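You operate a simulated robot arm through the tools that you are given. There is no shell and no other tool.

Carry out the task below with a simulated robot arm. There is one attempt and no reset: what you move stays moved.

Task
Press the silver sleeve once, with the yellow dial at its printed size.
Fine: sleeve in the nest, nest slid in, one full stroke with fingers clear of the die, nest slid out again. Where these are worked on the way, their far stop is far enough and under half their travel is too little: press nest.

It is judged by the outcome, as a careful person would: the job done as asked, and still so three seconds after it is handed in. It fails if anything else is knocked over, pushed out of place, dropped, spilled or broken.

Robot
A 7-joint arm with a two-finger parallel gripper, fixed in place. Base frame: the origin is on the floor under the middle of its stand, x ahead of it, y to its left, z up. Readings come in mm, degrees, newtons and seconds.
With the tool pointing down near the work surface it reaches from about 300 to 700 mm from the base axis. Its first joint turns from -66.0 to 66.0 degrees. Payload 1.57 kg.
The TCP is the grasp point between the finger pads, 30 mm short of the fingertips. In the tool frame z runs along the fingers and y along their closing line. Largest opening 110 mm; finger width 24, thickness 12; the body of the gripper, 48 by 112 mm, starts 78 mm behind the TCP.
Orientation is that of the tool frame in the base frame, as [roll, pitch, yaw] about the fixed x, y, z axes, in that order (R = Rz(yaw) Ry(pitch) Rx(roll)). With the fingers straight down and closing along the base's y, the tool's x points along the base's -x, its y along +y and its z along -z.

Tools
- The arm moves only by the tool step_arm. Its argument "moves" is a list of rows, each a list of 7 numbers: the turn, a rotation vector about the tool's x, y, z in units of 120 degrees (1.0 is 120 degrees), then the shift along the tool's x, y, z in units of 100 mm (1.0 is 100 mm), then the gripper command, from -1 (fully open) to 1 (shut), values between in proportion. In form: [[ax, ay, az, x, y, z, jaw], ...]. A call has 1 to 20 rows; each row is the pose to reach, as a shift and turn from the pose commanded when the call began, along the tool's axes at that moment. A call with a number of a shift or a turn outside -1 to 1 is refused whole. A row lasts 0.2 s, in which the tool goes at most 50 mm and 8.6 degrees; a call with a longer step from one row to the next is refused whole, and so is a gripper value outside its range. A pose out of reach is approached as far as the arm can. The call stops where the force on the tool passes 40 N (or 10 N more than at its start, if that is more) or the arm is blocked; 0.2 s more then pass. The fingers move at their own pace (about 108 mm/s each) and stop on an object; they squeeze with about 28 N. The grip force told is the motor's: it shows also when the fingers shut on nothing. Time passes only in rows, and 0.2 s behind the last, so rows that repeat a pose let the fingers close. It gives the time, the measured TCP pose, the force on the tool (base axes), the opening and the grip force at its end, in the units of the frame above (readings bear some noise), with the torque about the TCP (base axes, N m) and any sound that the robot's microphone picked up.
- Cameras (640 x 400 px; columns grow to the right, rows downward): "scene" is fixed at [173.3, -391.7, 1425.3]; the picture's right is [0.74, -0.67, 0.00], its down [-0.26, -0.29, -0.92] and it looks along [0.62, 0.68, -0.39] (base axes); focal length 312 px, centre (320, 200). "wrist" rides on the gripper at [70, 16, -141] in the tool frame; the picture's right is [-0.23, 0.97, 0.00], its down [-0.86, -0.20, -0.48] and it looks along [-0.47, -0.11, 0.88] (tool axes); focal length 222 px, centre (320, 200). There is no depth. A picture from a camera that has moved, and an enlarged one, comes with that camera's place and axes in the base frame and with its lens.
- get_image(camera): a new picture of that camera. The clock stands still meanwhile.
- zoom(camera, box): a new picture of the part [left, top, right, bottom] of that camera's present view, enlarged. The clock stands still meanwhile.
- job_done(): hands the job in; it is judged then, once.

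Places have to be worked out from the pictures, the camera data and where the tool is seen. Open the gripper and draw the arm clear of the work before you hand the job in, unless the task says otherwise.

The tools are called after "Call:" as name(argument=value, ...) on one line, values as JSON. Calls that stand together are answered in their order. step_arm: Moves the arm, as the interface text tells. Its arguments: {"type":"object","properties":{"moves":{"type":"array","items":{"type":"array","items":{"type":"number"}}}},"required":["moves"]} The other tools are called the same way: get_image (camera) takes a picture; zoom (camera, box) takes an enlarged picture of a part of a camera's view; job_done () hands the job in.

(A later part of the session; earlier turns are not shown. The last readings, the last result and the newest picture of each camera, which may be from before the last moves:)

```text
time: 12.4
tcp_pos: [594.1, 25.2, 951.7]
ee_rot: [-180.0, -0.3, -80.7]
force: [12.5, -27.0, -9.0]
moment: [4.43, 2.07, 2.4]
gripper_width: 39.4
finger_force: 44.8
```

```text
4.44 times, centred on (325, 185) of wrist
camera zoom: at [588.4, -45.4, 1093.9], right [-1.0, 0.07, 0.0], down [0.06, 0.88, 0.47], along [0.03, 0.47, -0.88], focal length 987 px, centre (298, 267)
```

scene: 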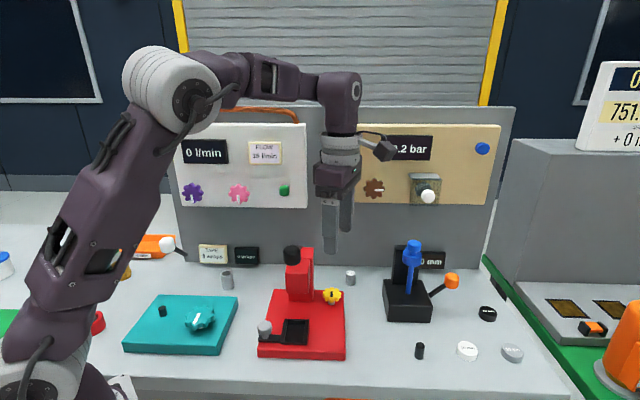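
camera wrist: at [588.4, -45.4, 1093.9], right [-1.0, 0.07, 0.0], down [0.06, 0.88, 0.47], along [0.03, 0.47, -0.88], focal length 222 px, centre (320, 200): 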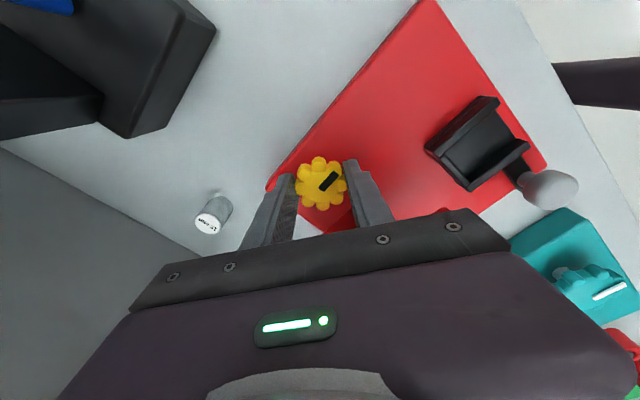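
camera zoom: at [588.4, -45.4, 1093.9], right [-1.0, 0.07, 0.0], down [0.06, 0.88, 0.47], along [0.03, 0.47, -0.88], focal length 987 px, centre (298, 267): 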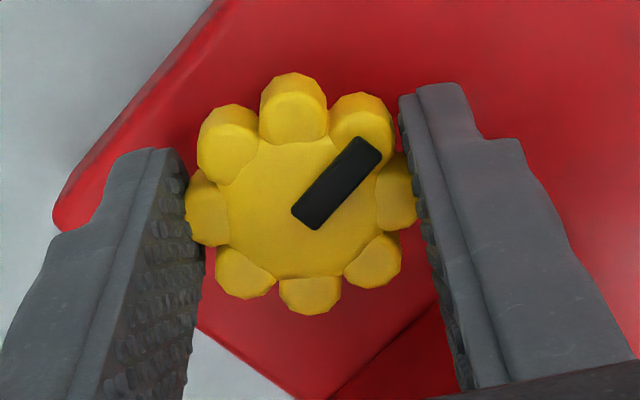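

The dial stayed put and the fingers slipped round it, so clockwise is blocked. I open, rotate back to the two-petal grip angle and re-check before trying the other way.

Call:
step_arm(moves=[[0, 0, 0, 0, 0, 0, -0.091], [0, 0, 0, 0, 0, 0, -0.091], [0, 0, -0.067, 0, 0, 0, -0.091], [0, 0, -0.133, 0, 0, 0, -0.091], [0, 0, -0.133, 0, 0, 0, -0.091]])

Call:
zoom(camera="wrist", box=[280, 140, 370, 230])

Call:
zoom(camera="scene", box=[270, 200, 400, 330])

```text
time: 13.6
tcp_pos: [593.2, 29.0, 952.1]
ee_rot: [-179.8, -0.1, -64.4]
force: [0.8, -0.3, -0.8]
moment: [0.02, 0.01, 0.01]
gripper_width: 60.3
finger_force: 0.1
```

```text
4.44 times, centred on (325, 185) of wrist
camera zoom: at [607.2, -40.3, 1093.9], right [-0.98, -0.22, 0.0], down [-0.19, 0.86, 0.48], along [-0.1, 0.47, -0.88], focal length 987 px, centre (298, 267)
```

zoom: 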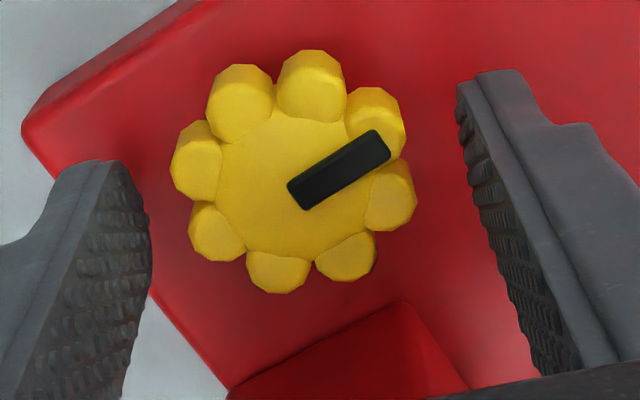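

```text
3.08 times, centred on (335, 265) of scene
camera zoom: at [173.3, -391.7, 1425.3], right [0.74, -0.67, 0.0], down [-0.26, -0.29, -0.92], along [0.62, 0.68, -0.39], focal length 960 px, centre (274, 0)
```

zoom: 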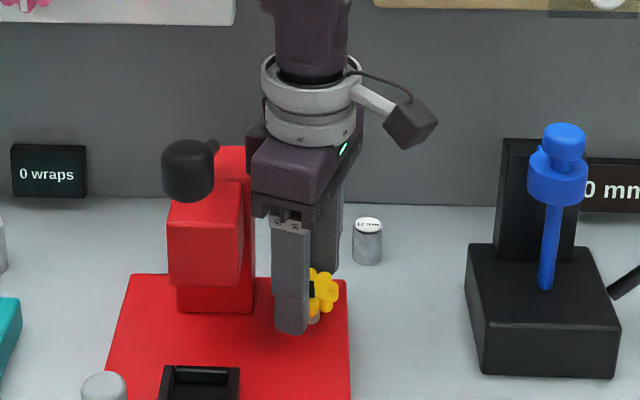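

The dial is back to its original angle and undisturbed. I re-grip and turn 16° counter-clockwise, then check the display.

Call:
step_arm(moves=[[0, 0, 0, 0, 0, 0, 0.3], [0, 0, 0, 0, 0, 0, 0.5], [0, 0, 0, 0, 0, 0, 0.5], [0, 0, -0.067, 0, 0, 0, 0.5], [0, 0, -0.133, 0, 0, 0, 0.5], [0, 0, -0.133, 0, 0, 0, 0.5]])

Call:
zoom(camera="wrist", box=[280, 140, 370, 230])

Call:
zoom(camera="scene", box=[270, 180, 460, 330])

```text
time: 15.0
tcp_pos: [593.1, 29.1, 950.9]
ee_rot: [179.9, 0.0, -48.4]
force: [-18.6, 6.3, 21.8]
moment: [0.1, 0.94, 0.0]
gripper_width: 39.0
finger_force: 44.6
```

```text
4.44 times, centred on (325, 185) of wrist
camera zoom: at [626.1, -33.7, 1093.9], right [-0.88, -0.48, 0.0], down [-0.42, 0.77, 0.48], along [-0.23, 0.42, -0.88], focal length 987 px, centre (298, 267)
```

zoom: 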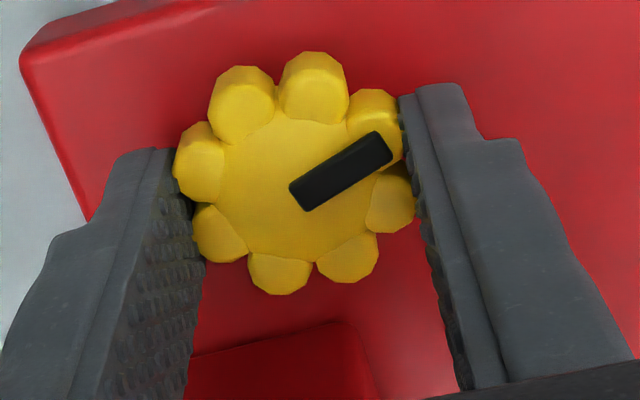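

```text
2.67 times, centred on (365, 255) of scene
camera zoom: at [172.4, -391.5, 1425.5], right [0.74, -0.67, 0.0], down [-0.26, -0.29, -0.92], along [0.62, 0.68, -0.39], focal length 832 px, centre (200, 53)
```

zoom: 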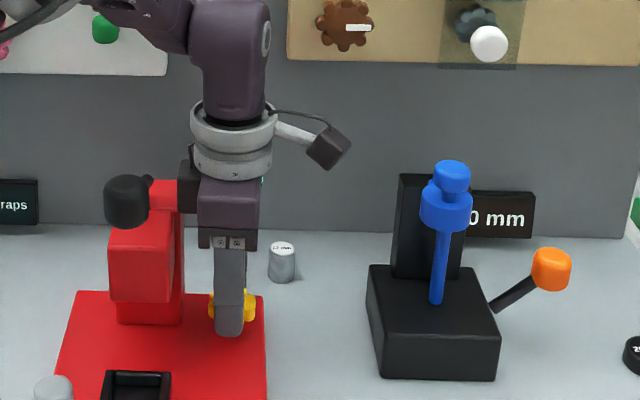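

Counter-clockwise the dial turns freely with the gripper. I zoom on the display to see if it changed.

Call:
zoom(camera="scene", box=[408, 235, 456, 285])

Call:
get_image(camera="wrist")

Call:
get_image(camera="scene")

```text
8.00 times, centred on (432, 260) of scene
camera zoom: at [172.4, -391.5, 1425.5], right [0.74, -0.67, 0.0], down [-0.26, -0.29, -0.92], along [0.62, 0.68, -0.39], focal length 2496 px, centre (-576, -280)
```

zoom: 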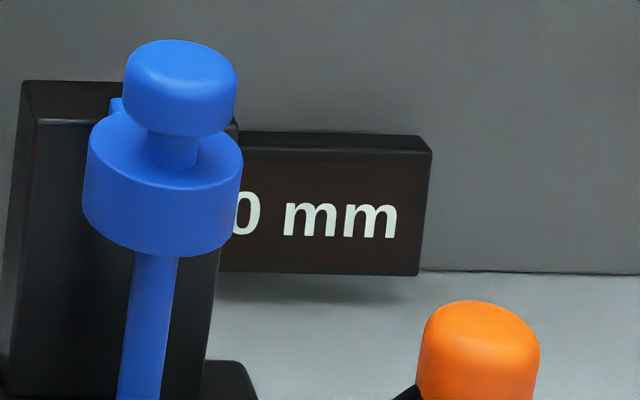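

```text
taken
camera wrist: at [626.1, -33.7, 1093.9], right [-0.88, -0.48, 0.0], down [-0.42, 0.77, 0.48], along [-0.23, 0.42, -0.88], focal length 222 px, centre (320, 200)
```

wrist: 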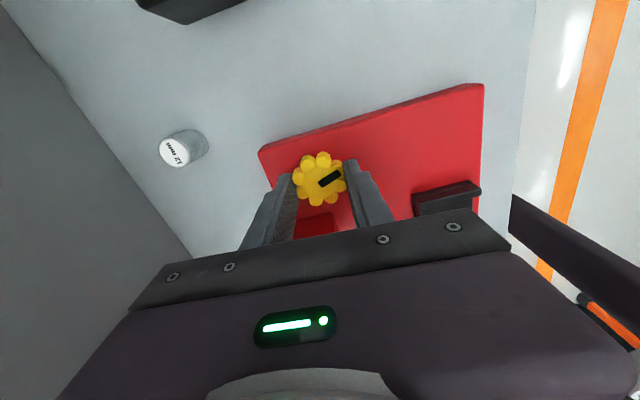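

```text
taken
```

scene: 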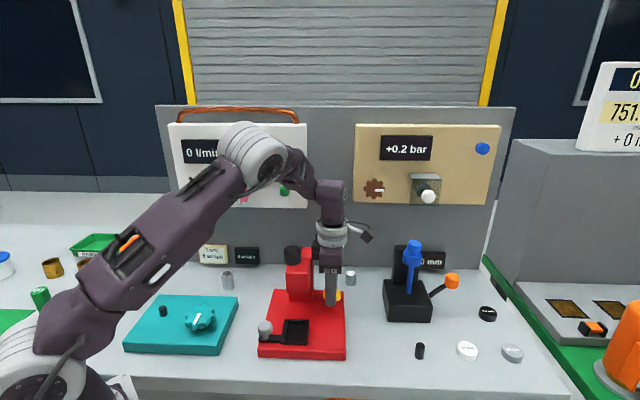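

The "0 mm" display did not react, so it probably belongs to the black device. I check how the other dials are marked, and look for any readout elsewhere on the bench.

Call:
zoom(camera="scene", box=[120, 285, 250, 365])

Call:
zoom(camera="scene", box=[345, 115, 515, 215])

Call:
zoom(camera="scene", box=[0, 220, 130, 320])

Call:
zoom(camera="scene", box=[265, 235, 375, 310])

```text
4.92 times, centred on (185, 325) of scene
camera zoom: at [172.4, -391.5, 1425.5], right [0.74, -0.67, 0.0], down [-0.26, -0.29, -0.92], along [0.62, 0.68, -0.39], focal length 1536 px, centre (985, -415)
```

zoom: 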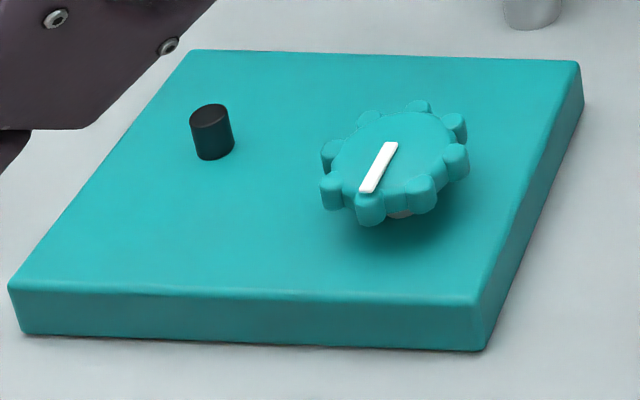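

```text
3.76 times, centred on (430, 165) of scene
camera zoom: at [172.4, -391.5, 1425.5], right [0.74, -0.67, 0.0], down [-0.26, -0.29, -0.92], along [0.62, 0.68, -0.39], focal length 1175 px, centre (-94, 332)
```

zoom: 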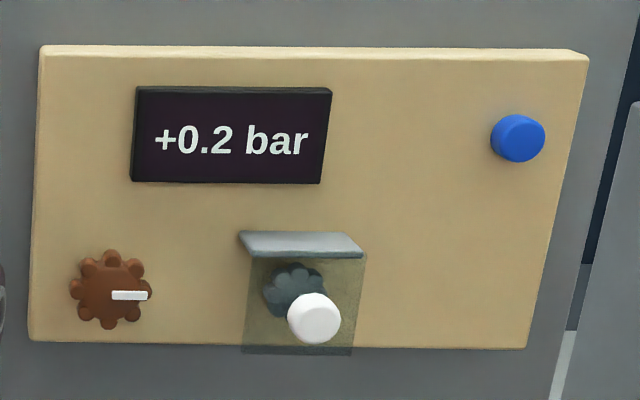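

```text
4.00 times, centred on (65, 270) of scene
camera zoom: at [172.4, -391.5, 1425.5], right [0.74, -0.67, 0.0], down [-0.26, -0.29, -0.92], along [0.62, 0.68, -0.39], focal length 1248 px, centre (1340, -80)
```

zoom: 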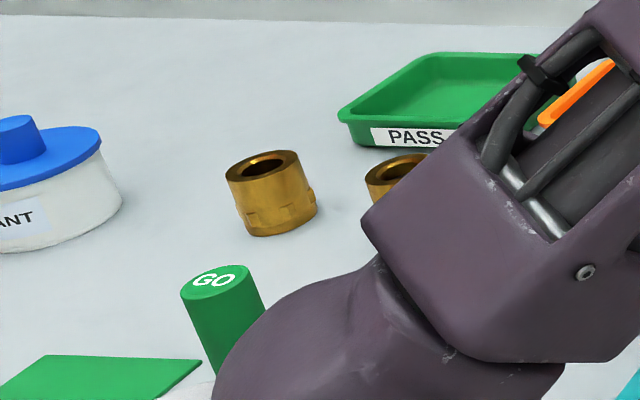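

```text
5.33 times, centred on (320, 272) of scene
camera zoom: at [172.4, -391.5, 1425.5], right [0.74, -0.67, 0.0], down [-0.26, -0.29, -0.92], along [0.62, 0.68, -0.39], focal length 1664 px, centre (320, -187)
```

zoom: 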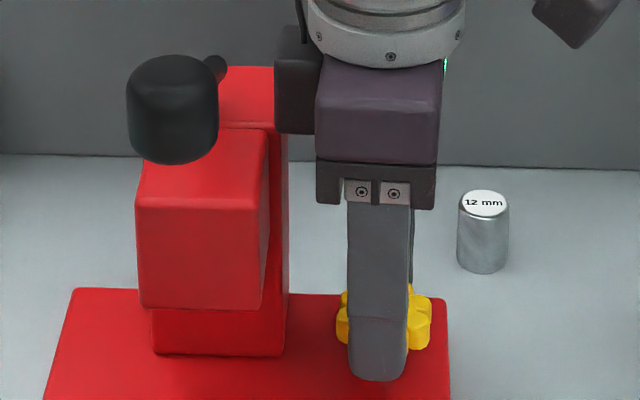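

No dial on this bench carries a printed scale, so the press readout must be somewhere I haven't seen: possibly the left or back side of the press. I release the dial, rise clear and go look from the left.

Call:
step_arm(moves=[[0, 0, 0, 0, 0, 0, -0.091], [0, 0, 0, 0, 0, 0, -0.091], [0, 0, 0, 0, 0, -0.3, -0.091], [0, 0, 0, 0, 0, -0.65, -0.091], [0, 0, 0, 0, 0, -1.0, -0.091]])

Call:
zoom(camera="wrist", box=[240, 80, 400, 200])

Call:
zoom(camera="scene", box=[250, 200, 380, 370])

```text
time: 16.2
tcp_pos: [595.7, 28.8, 1051.9]
ee_rot: [-179.9, 0.0, -48.6]
force: [0.1, -0.1, -0.7]
moment: [0.0, -0.01, 0.01]
gripper_width: 59.9
finger_force: 0.1
```

```text
3.33 times, centred on (320, 140) of wrist
camera zoom: at [627.1, -34.7, 1193.4], right [-0.88, -0.47, 0.0], down [-0.42, 0.77, 0.48], along [-0.22, 0.42, -0.88], focal length 740 px, centre (320, 400)
```

zoom: 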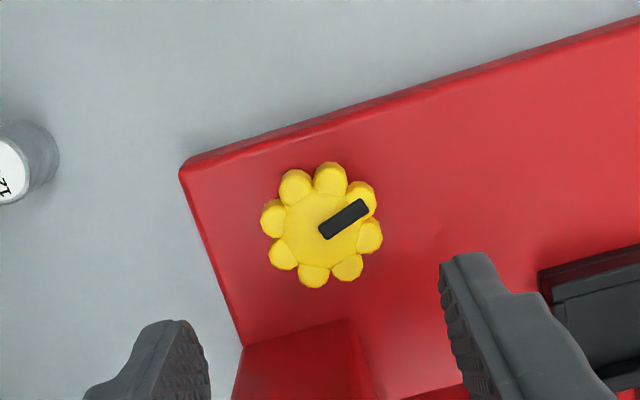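

```text
2.35 times, centred on (315, 285) of scene
camera zoom: at [173.3, -391.7, 1425.3], right [0.74, -0.67, 0.0], down [-0.26, -0.29, -0.92], along [0.62, 0.68, -0.39], focal length 734 px, centre (332, 0)
```

zoom: 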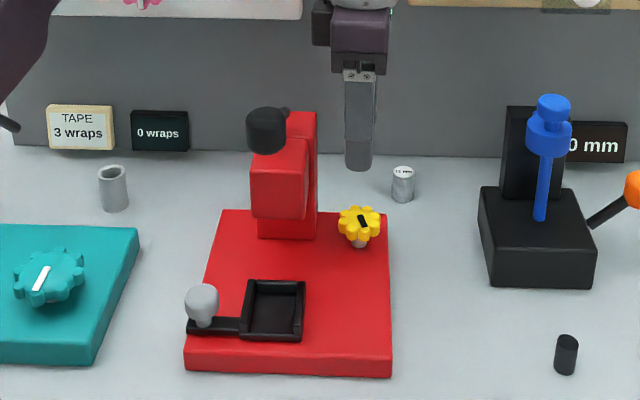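

The pointer is now about 16° counter-clockwise from the front, and nothing else changed. I back away to the front right, rise, and turn the wrist round so I can inspect the left and rear of the press.

Call:
step_arm(moves=[[0, 0, 0, 0.045, 0.21, -0.245, -0.091], [0, 0, 0, 0.09, 0.42, -0.49, -0.091], [0, 0, 0, 0.136, 0.63, -0.735, -0.091], [0, 0, 0, 0.181, 0.835, -0.98, -0.091], [0, 0, 0.068, 0.181, 0.835, -0.98, -0.091], [0, 0, 0.136, 0.181, 0.835, -0.98, -0.091], [0, 0, 0.204, 0.181, 0.835, -0.98, -0.091], [0, 0, 0.272, 0.181, 0.835, -0.98, -0.091], [0, 0, 0.34, 0.181, 0.835, -0.98, -0.091], [0, 0, 0.408, 0.181, 0.835, -0.98, -0.091], [0, 0, 0.476, 0.181, 0.835, -0.98, -0.091], [0, 0, 0.544, 0.181, 0.835, -0.98, -0.091], [0, 0, 0.612, 0.181, 0.835, -0.98, -0.091], [0, 0, 0.68, 0.181, 0.835, -0.98, -0.091], [0, 0, 0.748, 0.181, 0.835, -0.98, -0.091], [0, 0, 0.816, 0.181, 0.835, -0.98, -0.091]])

Call:
zoom(camera="scene", box=[380, 215, 470, 295])

```text
time: 19.6
tcp_pos: [542.0, -40.8, 1148.4]
ee_rot: [-179.9, 0.1, -146.6]
force: [0.6, 0.5, -0.3]
moment: [0.0, -0.03, 0.0]
gripper_width: 60.0
finger_force: 0.1
```

```text
5.00 times, centred on (425, 255) of scene
camera zoom: at [173.3, -391.7, 1425.3], right [0.74, -0.67, 0.0], down [-0.26, -0.29, -0.92], along [0.62, 0.68, -0.39], focal length 1560 px, centre (-205, -75)
```

zoom: 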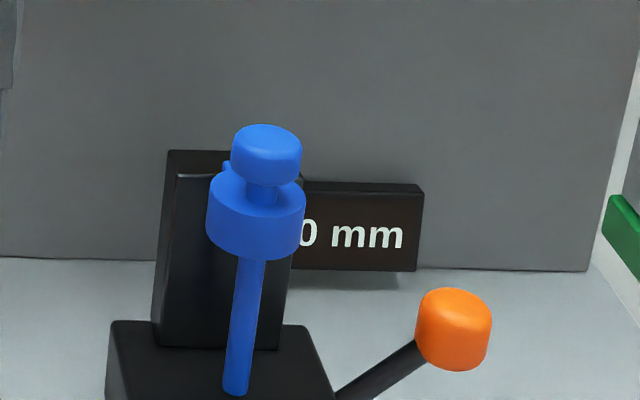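

I pass above the lever ball (fingertips at ~1170) to the left side, continuing to turn the wrist.

Call:
step_arm(moves=[[0, 0, 0, 0, 0, -0.26, -0.091], [0, 0, 0, 0, 0, -0.52, -0.091], [0, 0, 0.066, 0.03, 0.15, -0.52, -0.091], [0, 0, 0.132, 0.06, 0.3, -0.52, -0.091], [0, 0, 0.198, 0.09, 0.45, -0.52, -0.091], [0, 0, 0.264, 0.12, 0.6, -0.52, -0.091], [0, 0, 0.33, 0.15, 0.75, -0.52, -0.091], [0, 0, 0.396, 0.185, 0.9, -0.52, -0.091], [0, 0, 0.462, 0.185, 0.9, -0.52, -0.091], [0, 0, 0.528, 0.185, 0.9, -0.52, -0.091]])

Call:
get_image(camera="wrist")

```text
time: 21.8
tcp_pos: [476.2, 25.8, 1202.2]
ee_rot: [180.0, 0.2, 150.0]
force: [0.5, 0.8, -0.7]
moment: [0.01, 0.01, -0.01]
gripper_width: 60.0
finger_force: 0.1
```

```text
taken
camera wrist: at [422.8, 74.9, 1342.9], right [0.68, 0.73, 0.0], down [0.64, -0.6, 0.48], along [0.35, -0.33, -0.88], focal length 222 px, centre (320, 200)
```

wrist: 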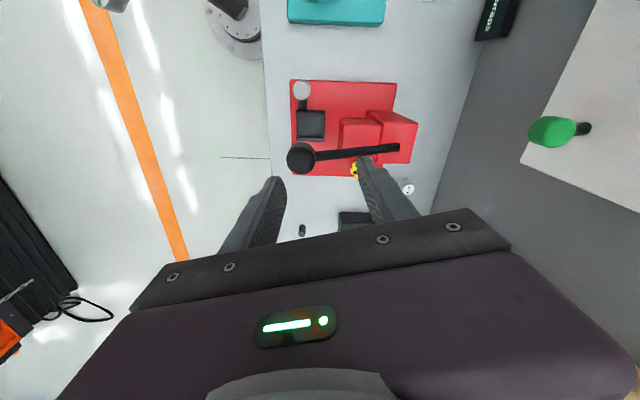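

I continue left and lower to look at the left face of the press.

Call:
step_arm(moves=[[0, 0, 0, 0.23, 0.17, 0.1, -0.091], [0, 0, 0, 0.46, 0.34, 0.35, -0.091], [0, 0, 0, 0.69, 0.51, 0.65, -0.091], [0, 0, 0, 0.92, 0.67, 0.95, -0.091]])

Call:
get_image(camera="wrist")

```text
time: 22.8
tcp_pos: [430.6, 129.8, 1105.0]
ee_rot: [-180.0, 0.2, 150.2]
force: [1.0, 0.0, -0.1]
moment: [-0.04, 0.01, 0.01]
gripper_width: 59.9
finger_force: 0.0
```

```text
taken
camera wrist: at [376.4, 179.8, 1247.0], right [0.68, 0.73, 0.0], down [0.64, -0.6, 0.48], along [0.35, -0.33, -0.88], focal length 222 px, centre (320, 200)
```

wrist: 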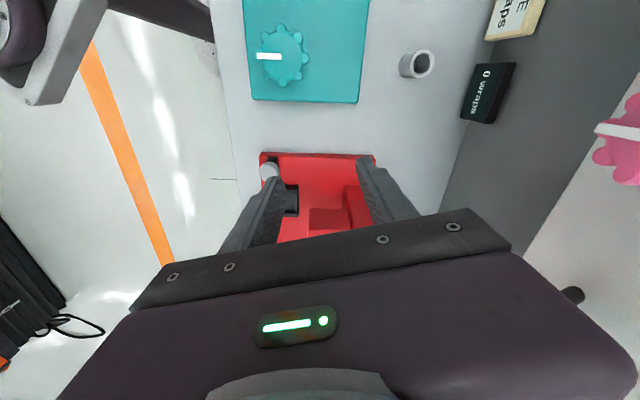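

I tilt the tool forward by 30° to bring the press's left face into view.

Call:
step_arm(moves=[[0, -0.0625, 0, 0, 0, -0.05, -0.6], [0, -0.125, 0, 0, 0, -0.1, -1], [0, -0.1875, 0, 0, 0, -0.1, -1], [0, -0.25, 0, 0, 0, -0.1, -1]])

Call:
get_image(camera="wrist")

```text
time: 23.8
tcp_pos: [430.1, 128.9, 1114.8]
ee_rot: [179.9, 30.2, 150.2]
force: [0.0, -1.2, 0.8]
moment: [0.02, -0.04, 0.01]
gripper_width: 110.0
finger_force: 0.1
```

```text
taken
camera wrist: at [323.6, 209.3, 1202.8], right [0.65, 0.75, 0.12], down [0.33, -0.42, 0.84], along [0.68, -0.51, -0.52], focal length 222 px, centre (320, 200)
```

wrist: 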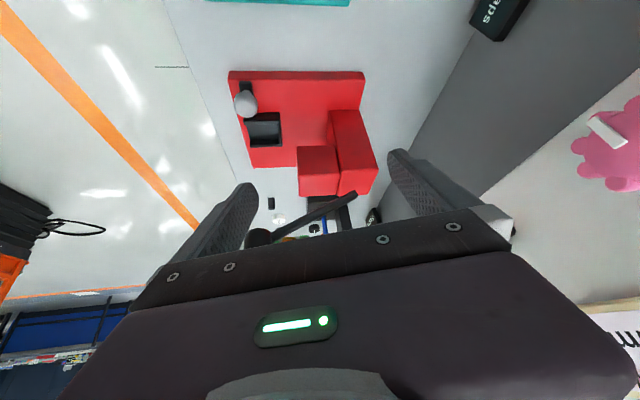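

Now the left side of the press is visible; I zoom on it.

Call:
zoom(camera="wrist", box=[220, 60, 390, 200])

Call:
zoom(camera="wrist", box=[290, 100, 390, 230])

Call:
zoom(camera="scene", box=[240, 240, 370, 370])

```text
2.86 times, centred on (305, 130) of wrist
camera zoom: at [323.6, 209.3, 1202.8], right [0.65, 0.75, 0.12], down [0.33, -0.42, 0.84], along [0.68, -0.51, -0.52], focal length 635 px, centre (363, 400)
```

zoom: 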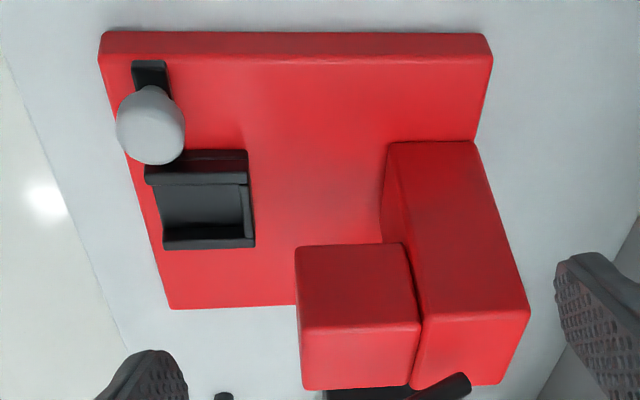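

```text
3.08 times, centred on (340, 165) of wrist
camera zoom: at [323.6, 209.3, 1202.8], right [0.65, 0.75, 0.12], down [0.33, -0.42, 0.84], along [0.68, -0.51, -0.52], focal length 684 px, centre (258, 308)
```

zoom: 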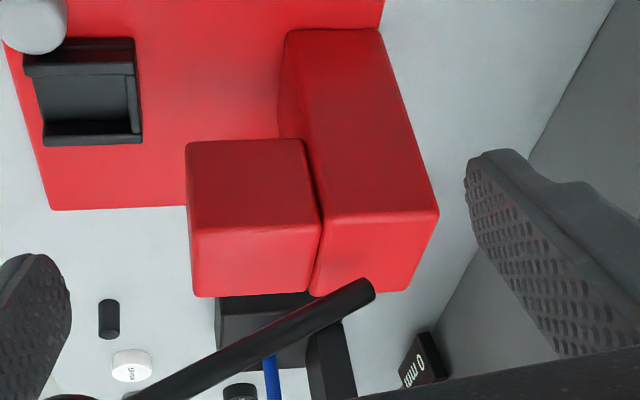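

```text
3.08 times, centred on (305, 305) of scene
camera zoom: at [173.3, -391.7, 1425.3], right [0.74, -0.67, 0.0], down [-0.26, -0.29, -0.92], along [0.62, 0.68, -0.39], focal length 960 px, centre (366, -123)
```

zoom: 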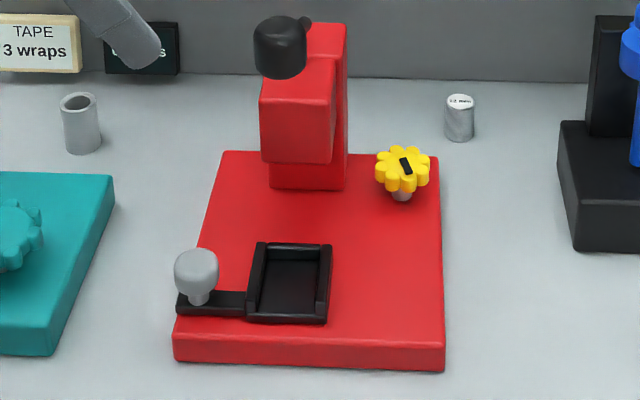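

No scale on the press itself. I noticed an orange item at the front edge of the bench below the press; I zoom there and on other unexplored spots.

Call:
zoom(camera="scene", box=[290, 360, 370, 400])

Call:
zoom(camera="scene", box=[360, 250, 400, 300])

Call:
zoom(camera="scene", box=[0, 100, 160, 260])

Call:
zoom(camera="scene", box=[480, 250, 640, 400])

```text
8.00 times, centred on (330, 380) of scene
camera zoom: at [173.3, -391.7, 1425.3], right [0.74, -0.67, 0.0], down [-0.26, -0.29, -0.92], along [0.62, 0.68, -0.39], focal length 2496 px, centre (240, -1240)
```

zoom: 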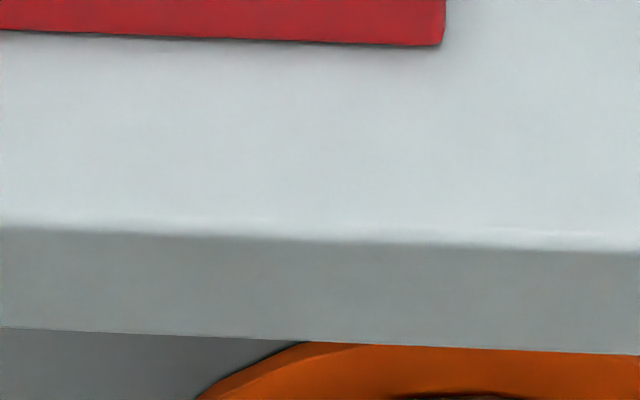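

```text
8.00 times, centred on (380, 275) of scene
camera zoom: at [173.3, -391.7, 1425.3], right [0.74, -0.67, 0.0], down [-0.26, -0.29, -0.92], along [0.62, 0.68, -0.39], focal length 2496 px, centre (-160, -400)
```

zoom: 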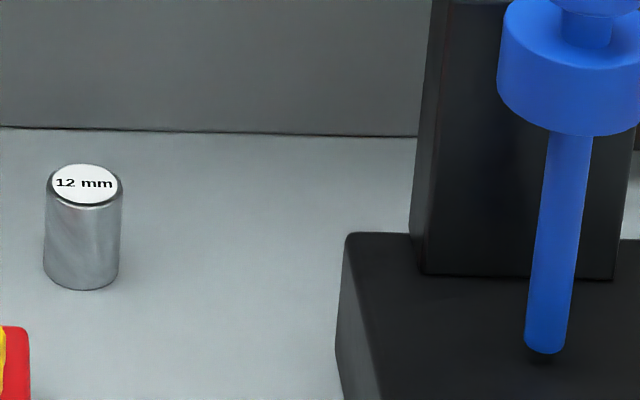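

```text
2.50 times, centred on (80, 180) of scene
camera zoom: at [173.3, -391.7, 1425.3], right [0.74, -0.67, 0.0], down [-0.26, -0.29, -0.92], along [0.62, 0.68, -0.39], focal length 780 px, centre (920, 250)
```

zoom: 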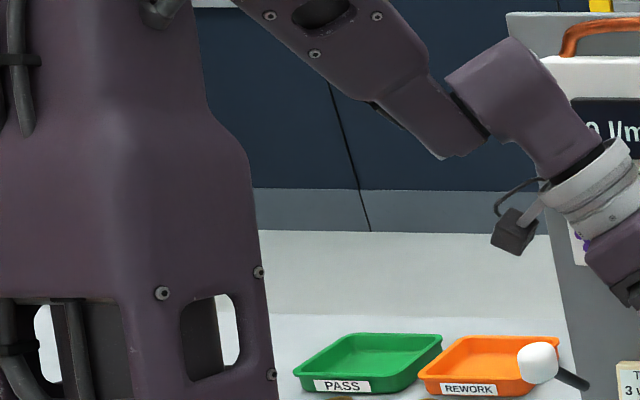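

```text
2.67 times, centred on (560, 325) of scene
camera zoom: at [173.3, -391.7, 1425.3], right [0.74, -0.67, 0.0], down [-0.26, -0.29, -0.92], along [0.62, 0.68, -0.39], focal length 832 px, centre (-320, -133)
```

zoom: 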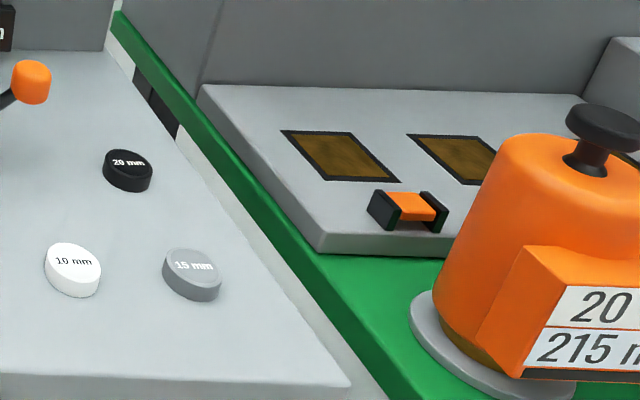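

I zoom as tightly as possible around the dial now that the arm is clear, from both cameras, looking for faint marks on the plate or dial.

Call:
zoom(camera="scene", box=[320, 283, 348, 307])

Call:
zoom(camera="scene", box=[280, 345, 350, 365])

Call:
zoom(camera="scene", box=[380, 235, 440, 325])

Call:
zoom(camera="wrist", box=[400, 0, 540, 100])

```text
16.00 times, centred on (334, 295) of scene
camera zoom: at [173.3, -391.7, 1425.3], right [0.74, -0.67, 0.0], down [-0.26, -0.29, -0.92], along [0.62, 0.68, -0.39], focal length 4992 px, centre (96, -1320)
```

zoom: 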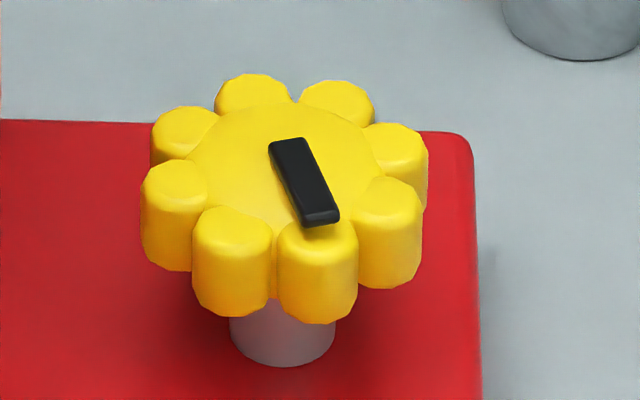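

```text
9.14 times, centred on (315, 355) of scene
camera zoom: at [173.3, -391.7, 1425.3], right [0.74, -0.67, 0.0], down [-0.26, -0.29, -0.92], along [0.62, 0.68, -0.39], focal length 2853 px, centre (366, -1217)
```

zoom: 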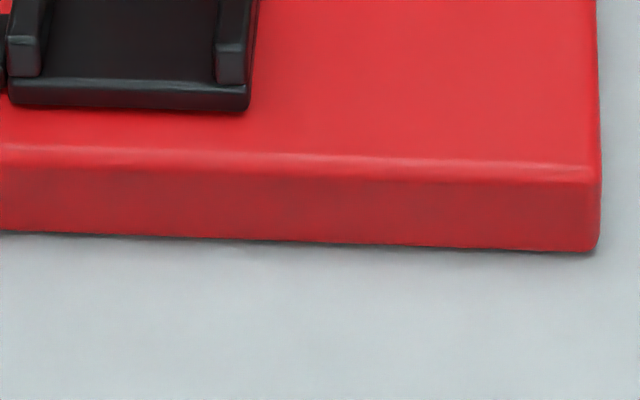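

```text
4.44 times, centred on (410, 280) of scene
camera zoom: at [173.3, -391.7, 1425.3], right [0.74, -0.67, 0.0], down [-0.26, -0.29, -0.92], along [0.62, 0.68, -0.39], focal length 1387 px, centre (-80, -156)
```

zoom: 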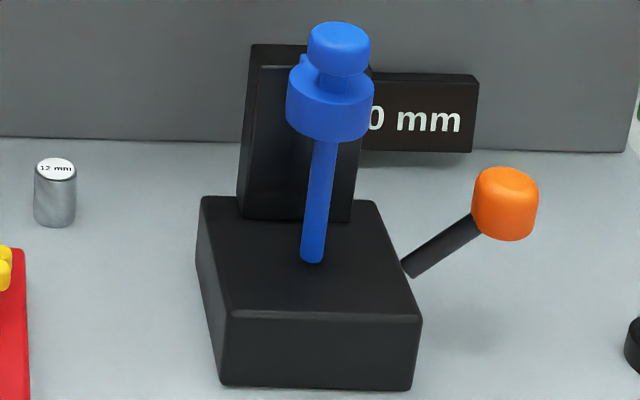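

```text
4.00 times, centred on (470, 50) of wrist
camera zoom: at [323.6, 209.3, 1202.8], right [0.65, 0.75, 0.12], down [0.33, -0.42, 0.84], along [0.68, -0.51, -0.52], focal length 888 px, centre (-280, 800)
```

zoom: 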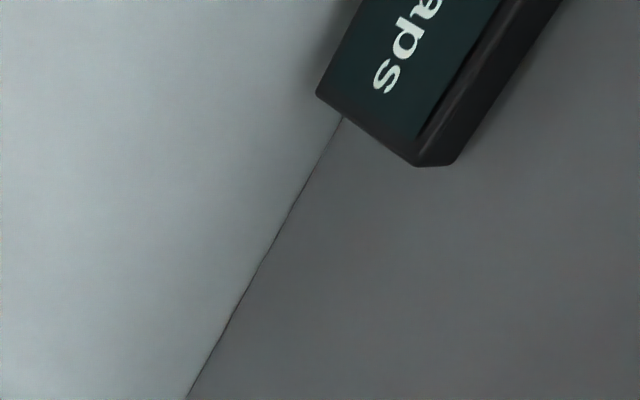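

I read the black device's display from this wrist view in full, since its first digit is hidden from the scene camera.

Call:
zoom(camera="wrist", box=[352, 200, 400, 230])

```text
13.33 times, centred on (376, 215) of wrist
camera zoom: at [323.6, 209.3, 1202.8], right [0.65, 0.75, 0.12], down [0.33, -0.42, 0.84], along [0.68, -0.51, -0.52], focal length 2962 px, centre (-427, 0)
```

zoom: 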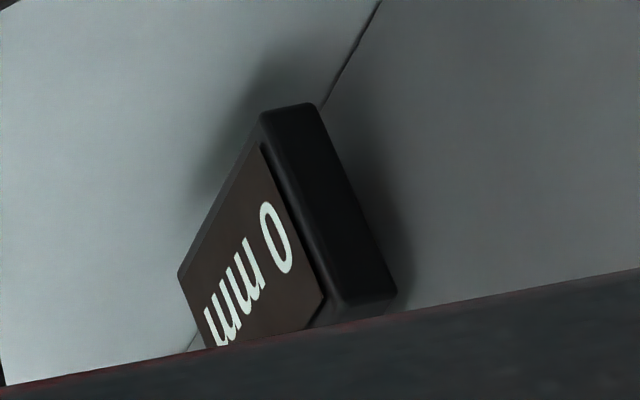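

It still reads a full "0 mm" – not the press dial's readout. I'll go back to the dial and turn it further while watching every display and listening; first un-tilt and rise.

Call:
step_arm(moves=[[0, 0.0625, 0, -0.19, -0.06, -0.144, -0.091], [0, 0.125, 0, -0.38, -0.12, -0.288, -0.091], [0, 0.1875, 0, -0.57, -0.18, -0.43, -0.091], [0, 0.25, 0, -0.763, -0.246, -0.575, -0.091]])

Call:
get_image(camera="wrist")

Call:
zoom(camera="scene", box=[0, 0, 110, 110])

Call:
zoom(camera="scene", box=[540, 0, 640, 110])

```text
time: 24.8
tcp_pos: [451.7, 87.7, 1204.9]
ee_rot: [179.9, 0.1, 150.2]
force: [0.5, 0.2, 0.5]
moment: [0.03, -0.02, 0.01]
gripper_width: 59.7
finger_force: 0.0
```

```text
taken
camera wrist: at [398.0, 136.8, 1346.8], right [0.68, 0.73, 0.0], down [0.64, -0.6, 0.48], along [0.35, -0.33, -0.88], focal length 222 px, centre (320, 200)
```

wrist: 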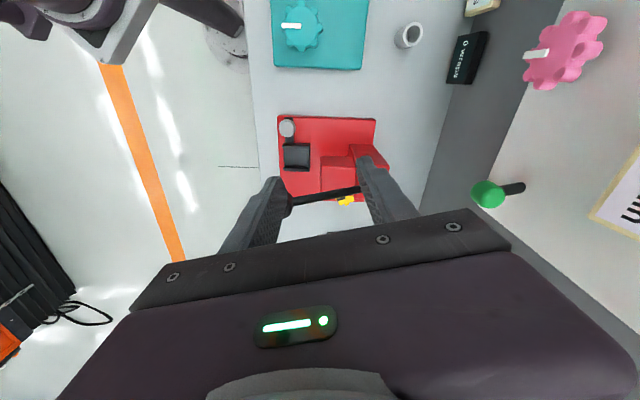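

```text
3.64 times, centred on (55, 55) of scene
camera zoom: at [173.3, -391.7, 1425.3], right [0.74, -0.67, 0.0], down [-0.26, -0.29, -0.92], along [0.62, 0.68, -0.39], focal length 1135 px, centre (1284, 727)
```

zoom: 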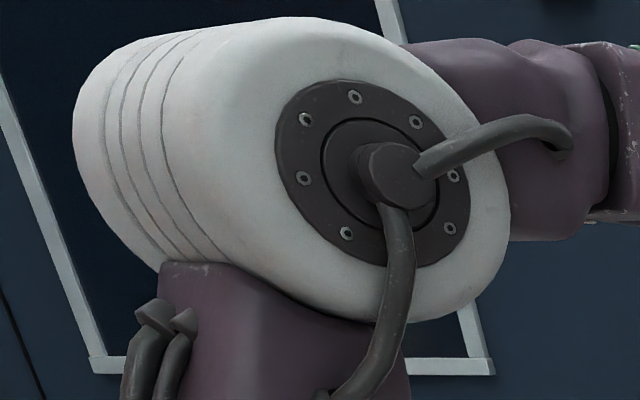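

```text
3.64 times, centred on (590, 55) of scene
camera zoom: at [173.3, -391.7, 1425.3], right [0.74, -0.67, 0.0], down [-0.26, -0.29, -0.92], along [0.62, 0.68, -0.39], focal length 1135 px, centre (-662, 727)
```

zoom: 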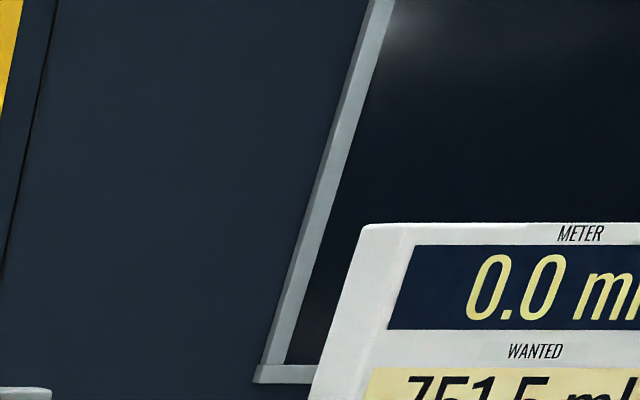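

I go back over the lever (fingertips above 1170) to the right of the press, turning the wrist back round on the way.

Call:
step_arm(moves=[[0, 0, -0.07, -0.2, -0.11, 0, -0.091], [0, 0, -0.14, -0.4, -0.22, 0, -0.091], [0, 0, -0.21, -0.6, -0.33, 0, -0.091], [0, 0, -0.28, -0.8, -0.44, 0, -0.091], [0, 0, -0.35, -0.951, -0.548, 0, -0.091], [0, 0, -0.42, -0.951, -0.548, 0, -0.091], [0, 0, -0.49, -0.951, -0.548, 0, -0.091], [0, 0, -0.56, -0.951, -0.548, 0, -0.091], [0, 0, -0.63, -0.951, -0.548, 0, -0.091], [0, 0, -0.7, -0.951, -0.548, 0, -0.091], [0, 0, -0.77, -0.951, -0.548, 0, -0.091], [0, 0, -0.84, -0.951, -0.548, 0, -0.091]])

```text
time: 27.4
tcp_pos: [506.4, -5.0, 1204.8]
ee_rot: [-179.8, 0.1, -108.9]
force: [0.2, -0.7, -0.1]
moment: [0.01, 0.03, 0.03]
gripper_width: 60.0
finger_force: 0.0
```

I continue right and down, finishing the wrist turn to the dial-grip angle.

Call:
step_arm(moves=[[0, 0, -0.063, 0.03, -0.17, 0, -0.091], [0, 0, -0.126, 0.06, -0.34, 0, -0.091], [0, 0, -0.188, 0.094, -0.497, 0, -0.091], [0, 0, -0.251, 0.094, -0.497, 0.1, -0.091], [0, 0, -0.314, 0.094, -0.497, 0.2, -0.091], [0, 0, -0.377, 0.094, -0.497, 0.3, -0.091], [0, 0, -0.44, 0.094, -0.497, 0.4, -0.091], [0, 0, -0.5025, 0.094, -0.497, 0.55, -0.091]])

Call:
get_image(camera="wrist")

```text
time: 29.2
tcp_pos: [551.6, -32.4, 1150.5]
ee_rot: [-179.9, -0.2, -48.6]
force: [0.5, 0.2, 0.4]
moment: [0.02, 0.02, 0.02]
gripper_width: 60.0
finger_force: 0.1
```

```text
taken
camera wrist: at [583.7, -94.6, 1293.1], right [-0.88, -0.47, 0.0], down [-0.42, 0.77, 0.48], along [-0.22, 0.42, -0.88], focal length 222 px, centre (320, 200)
```

wrist: 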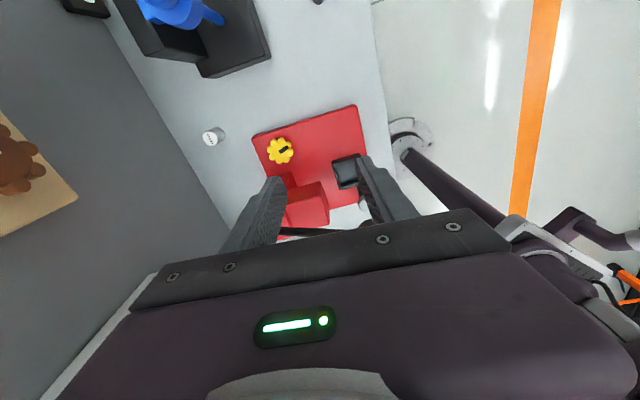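

While here, I test turning the wrist further counter-clockwise so the camera can look at the back of the press column.

Call:
step_arm(moves=[[0, 0, -0.067, 0, 0, -0.05, -0.091], [0, 0, -0.134, 0, 0, -0.1, -0.091], [0, 0, -0.201, 0, 0, -0.1, -0.091], [0, 0, -0.268, 0, 0, -0.1, -0.091], [0, 0, -0.335, 0, 0, -0.1, -0.091], [0, 0, -0.402, 0, 0, -0.1, -0.091], [0, 0, -0.469, 0, 0, -0.1, -0.091], [0, 0, -0.536, 0, 0, -0.1, -0.091], [0, 0, -0.603, 0, 0, -0.1, -0.091], [0, 0, -0.67, 0, 0, -0.1, -0.091], [0, 0, -0.737, 0, 0, -0.1, -0.091], [0, 0, -0.8, 0, 0, -0.1, -0.091]])

Call:
get_image(camera="wrist")

```text
time: 31.8
tcp_pos: [544.0, -28.2, 1156.1]
ee_rot: [179.7, -0.1, 47.2]
force: [0.4, 0.1, 0.8]
moment: [-0.01, 0.0, -0.01]
gripper_width: 60.0
finger_force: 0.0
out of reach, approached as far as the arm can: row 12
```

```text
taken
camera wrist: at [601.2, 12.7, 1297.6], right [0.56, -0.83, 0.0], down [-0.73, -0.49, 0.48], along [-0.39, -0.27, -0.88], focal length 222 px, centre (320, 200)
```

wrist: 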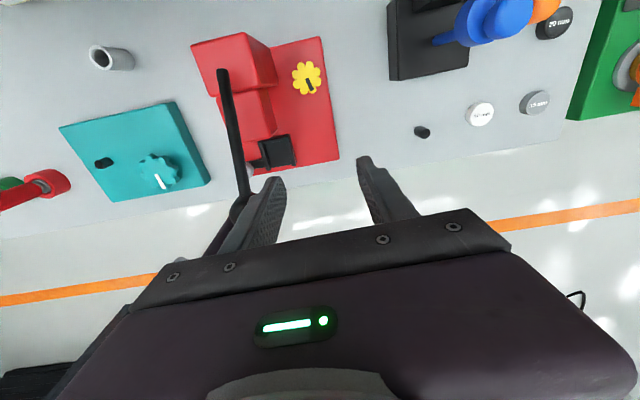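

Wrist reaches its limit about yaw 47°. From here I can see the press from behind; I zoom on its back and the dial.

Call:
zoom(camera="wrist", box=[180, 20, 350, 180])

Call:
zoom(camera="wrist", box=[280, 50, 340, 105])

```text
2.50 times, centred on (265, 100) of wrist
camera zoom: at [601.2, 12.7, 1297.6], right [0.56, -0.83, 0.0], down [-0.73, -0.49, 0.48], along [-0.39, -0.27, -0.88], focal length 555 px, centre (458, 450)
```

zoom: 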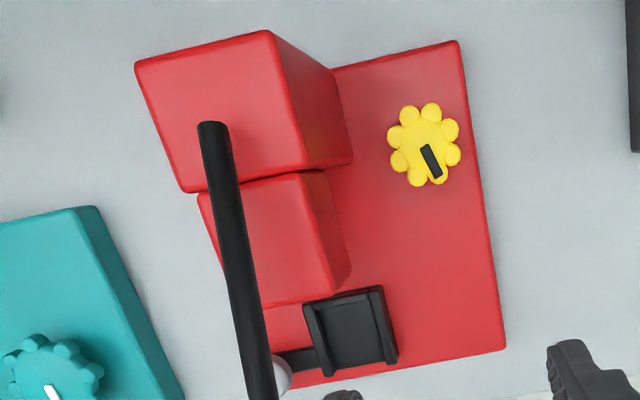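

```text
7.27 times, centred on (310, 78) of wrist
camera zoom: at [601.2, 12.7, 1297.6], right [0.56, -0.83, 0.0], down [-0.73, -0.49, 0.48], along [-0.39, -0.27, -0.88], focal length 1615 px, centre (393, 1091)
```

zoom: 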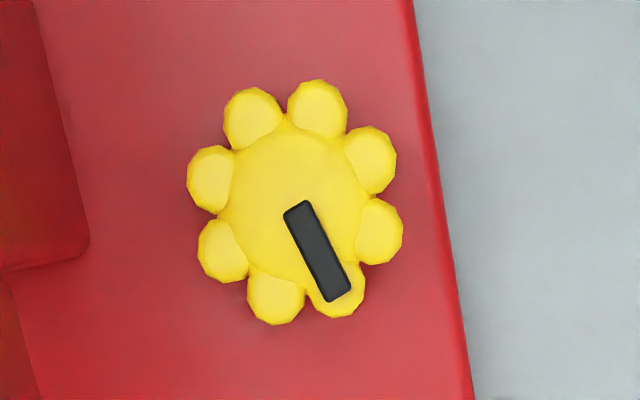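

I move back over the dial (staying above the lever height) so the camera can look at the column's rear face.

Call:
step_arm(moves=[[0, 0, 0, 0.25, 0, 0.14, -0.091], [0, 0, 0, 0.5, 0, 0.28, -0.091], [0, 0, 0, 0.75, 0, 0.42, -0.091], [0, 0, 0, 0.98, 0, 0.56, -0.091]])

Call:
get_image(camera="wrist")

```text
time: 32.8
tcp_pos: [604.8, 48.5, 1097.6]
ee_rot: [179.7, -0.2, 47.1]
force: [-1.1, 1.0, 1.7]
moment: [-0.01, -0.01, -0.02]
gripper_width: 59.7
finger_force: 0.1
out of reach, approached as far as the arm can: row 4
```

```text
taken
camera wrist: at [662.4, 88.8, 1240.2], right [0.56, -0.83, 0.0], down [-0.73, -0.49, 0.47], along [-0.39, -0.27, -0.88], focal length 222 px, centre (320, 200)
```

wrist: 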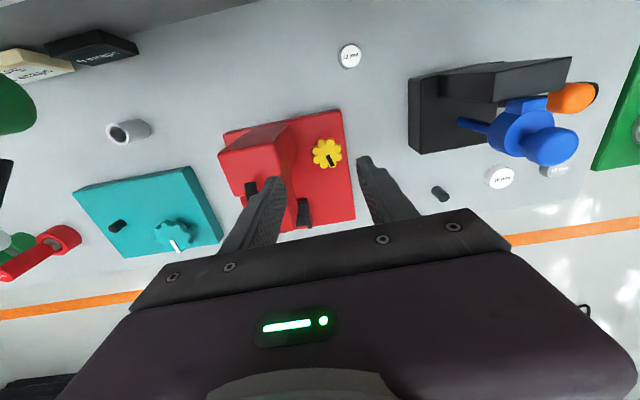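

Now the rear face of the column is in view; I zoom on it and on the dial from behind.

Call:
zoom(camera="wrist", box=[205, 95, 365, 215])

Call:
zoom(camera="wrist", box=[400, 50, 610, 200])

Call:
zoom(camera="wrist", box=[60, 150, 230, 270])

```text
3.33 times, centred on (285, 155) of wrist
camera zoom: at [662.4, 88.8, 1240.2], right [0.56, -0.83, 0.0], down [-0.73, -0.49, 0.47], along [-0.39, -0.27, -0.88], focal length 740 px, centre (437, 350)
```

zoom: 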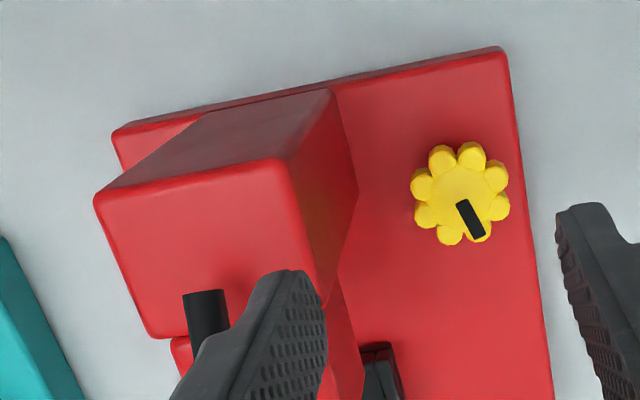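

```text
2.67 times, centred on (505, 125) of wrist
camera zoom: at [662.4, 88.8, 1240.2], right [0.56, -0.83, 0.0], down [-0.73, -0.49, 0.47], along [-0.39, -0.27, -0.88], focal length 592 px, centre (-173, 400)
```

zoom: 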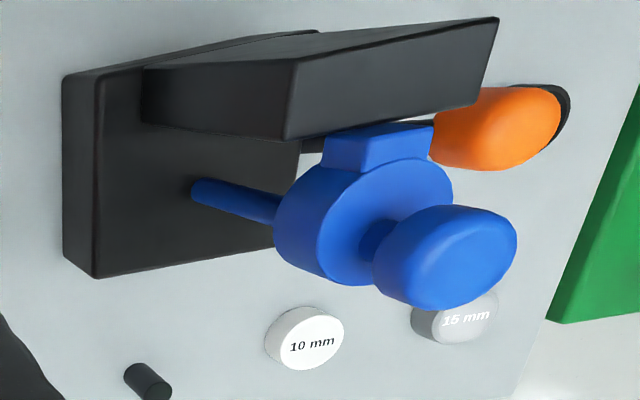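

```text
3.33 times, centred on (145, 210) of wrist
camera zoom: at [662.4, 88.8, 1240.2], right [0.56, -0.83, 0.0], down [-0.73, -0.49, 0.47], along [-0.39, -0.27, -0.88], focal length 740 px, centre (903, 167)
```

zoom: 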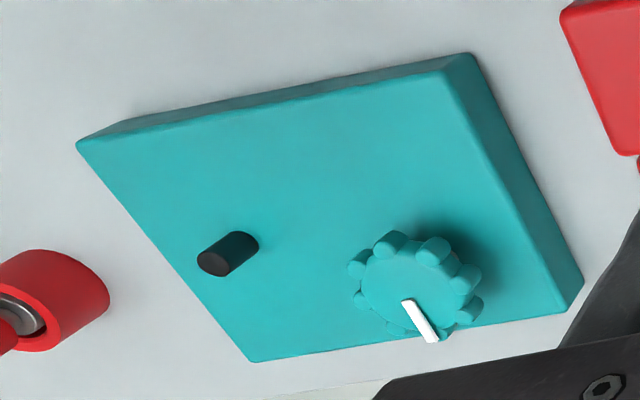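

The rear face is blank too. There is no printed scale, so the setting may announce itself by display or sound as it turns. I go back to the dial grip angle to turn it further and observe.

Call:
step_arm(moves=[[0, 0, 0.0664, -0.06, 0.012, 0.0, -0.091], [0, 0, 0.1328, -0.12, 0.025, 0.0, -0.091], [0, 0, 0.1992, -0.17, 0.037, 0.0, -0.091], [0, 0, 0.2656, -0.227, 0.05, 0.05, -0.091], [0, 0, 0.332, -0.227, 0.05, 0.1, -0.091], [0, 0, 0.3984, -0.227, 0.05, 0.15, -0.091], [0, 0, 0.4648, -0.227, 0.05, 0.2, -0.091], [0, 0, 0.5312, -0.227, 0.05, 0.25, -0.091], [0, 0, 0.5976, -0.227, 0.05, 0.3, -0.091], [0, 0, 0.664, -0.227, 0.05, 0.35, -0.091], [0, 0, 0.7304, -0.227, 0.05, 0.37, -0.091], [0, 0, 0.797, -0.227, 0.05, 0.37, -0.091]])

Call:
zoom(camera="wrist", box=[270, 100, 370, 200])

```text
time: 35.4
tcp_pos: [592.9, 26.8, 1059.7]
ee_rot: [-179.9, -0.2, -48.5]
force: [0.9, 0.3, 0.3]
moment: [0.04, -0.04, 0.02]
gripper_width: 59.9
finger_force: 0.1
```

```text
4.00 times, centred on (320, 150) of wrist
camera zoom: at [626.4, -36.0, 1201.9], right [-0.88, -0.48, 0.0], down [-0.42, 0.77, 0.48], along [-0.22, 0.42, -0.88], focal length 888 px, centre (320, 400)
```

zoom: 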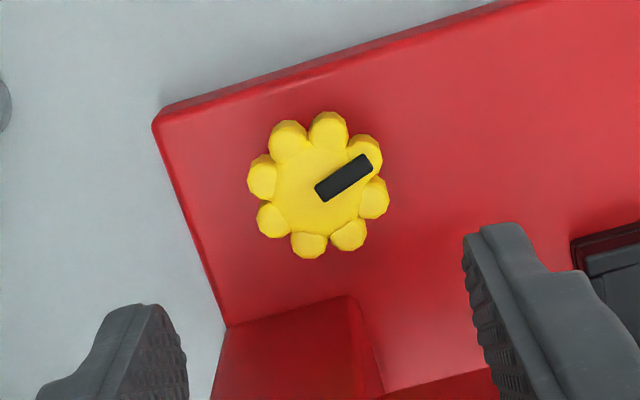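

Aligned over the dial. I descend to grip height.

Call:
step_arm(moves=[[0, 0, 0, -0.005, -0.005, 0.25, -0.091], [0, 0, 0, -0.005, -0.005, 0.5, -0.091], [0, 0, 0, -0.005, -0.005, 0.75, -0.091], [0, 0, 0, -0.005, -0.005, 0.95, -0.091]])

Call:
step_arm(moves=[[0, 0, 0, 0, 0, 0.12, -0.091], [0, 0, 0, 0, 0, 0.12, 0.2], [0, 0, 0, 0, 0, 0.12, 0.5], [0, 0, 0, 0, 0, 0.12, 0.5]])

Call:
zoom(camera="wrist", box=[270, 130, 380, 230])

```text
time: 36.4
tcp_pos: [594.0, 28.0, 965.7]
ee_rot: [-179.8, -0.1, -48.2]
force: [-0.8, -0.6, 0.1]
moment: [0.01, -0.01, -0.02]
gripper_width: 59.7
finger_force: 0.1
```

```text
time: 37.4
tcp_pos: [595.3, 27.3, 952.0]
ee_rot: [-179.9, -0.2, -48.2]
force: [10.4, 5.9, -7.0]
moment: [-0.28, -0.23, 0.01]
gripper_width: 39.3
finger_force: 45.0
```

```text
4.00 times, centred on (325, 180) of wrist
camera zoom: at [627.7, -35.9, 1094.3], right [-0.88, -0.48, 0.0], down [-0.42, 0.77, 0.48], along [-0.23, 0.42, -0.88], focal length 888 px, centre (300, 280)
```

zoom: 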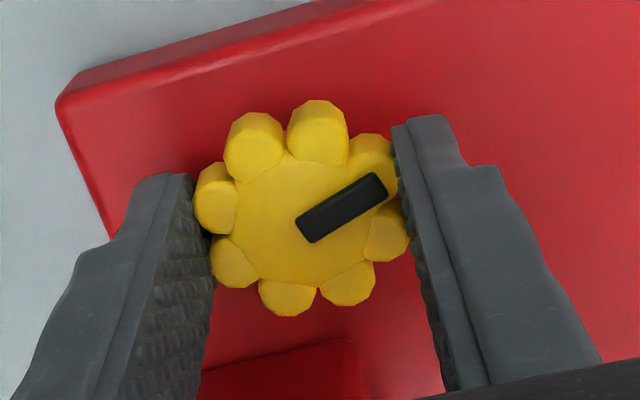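

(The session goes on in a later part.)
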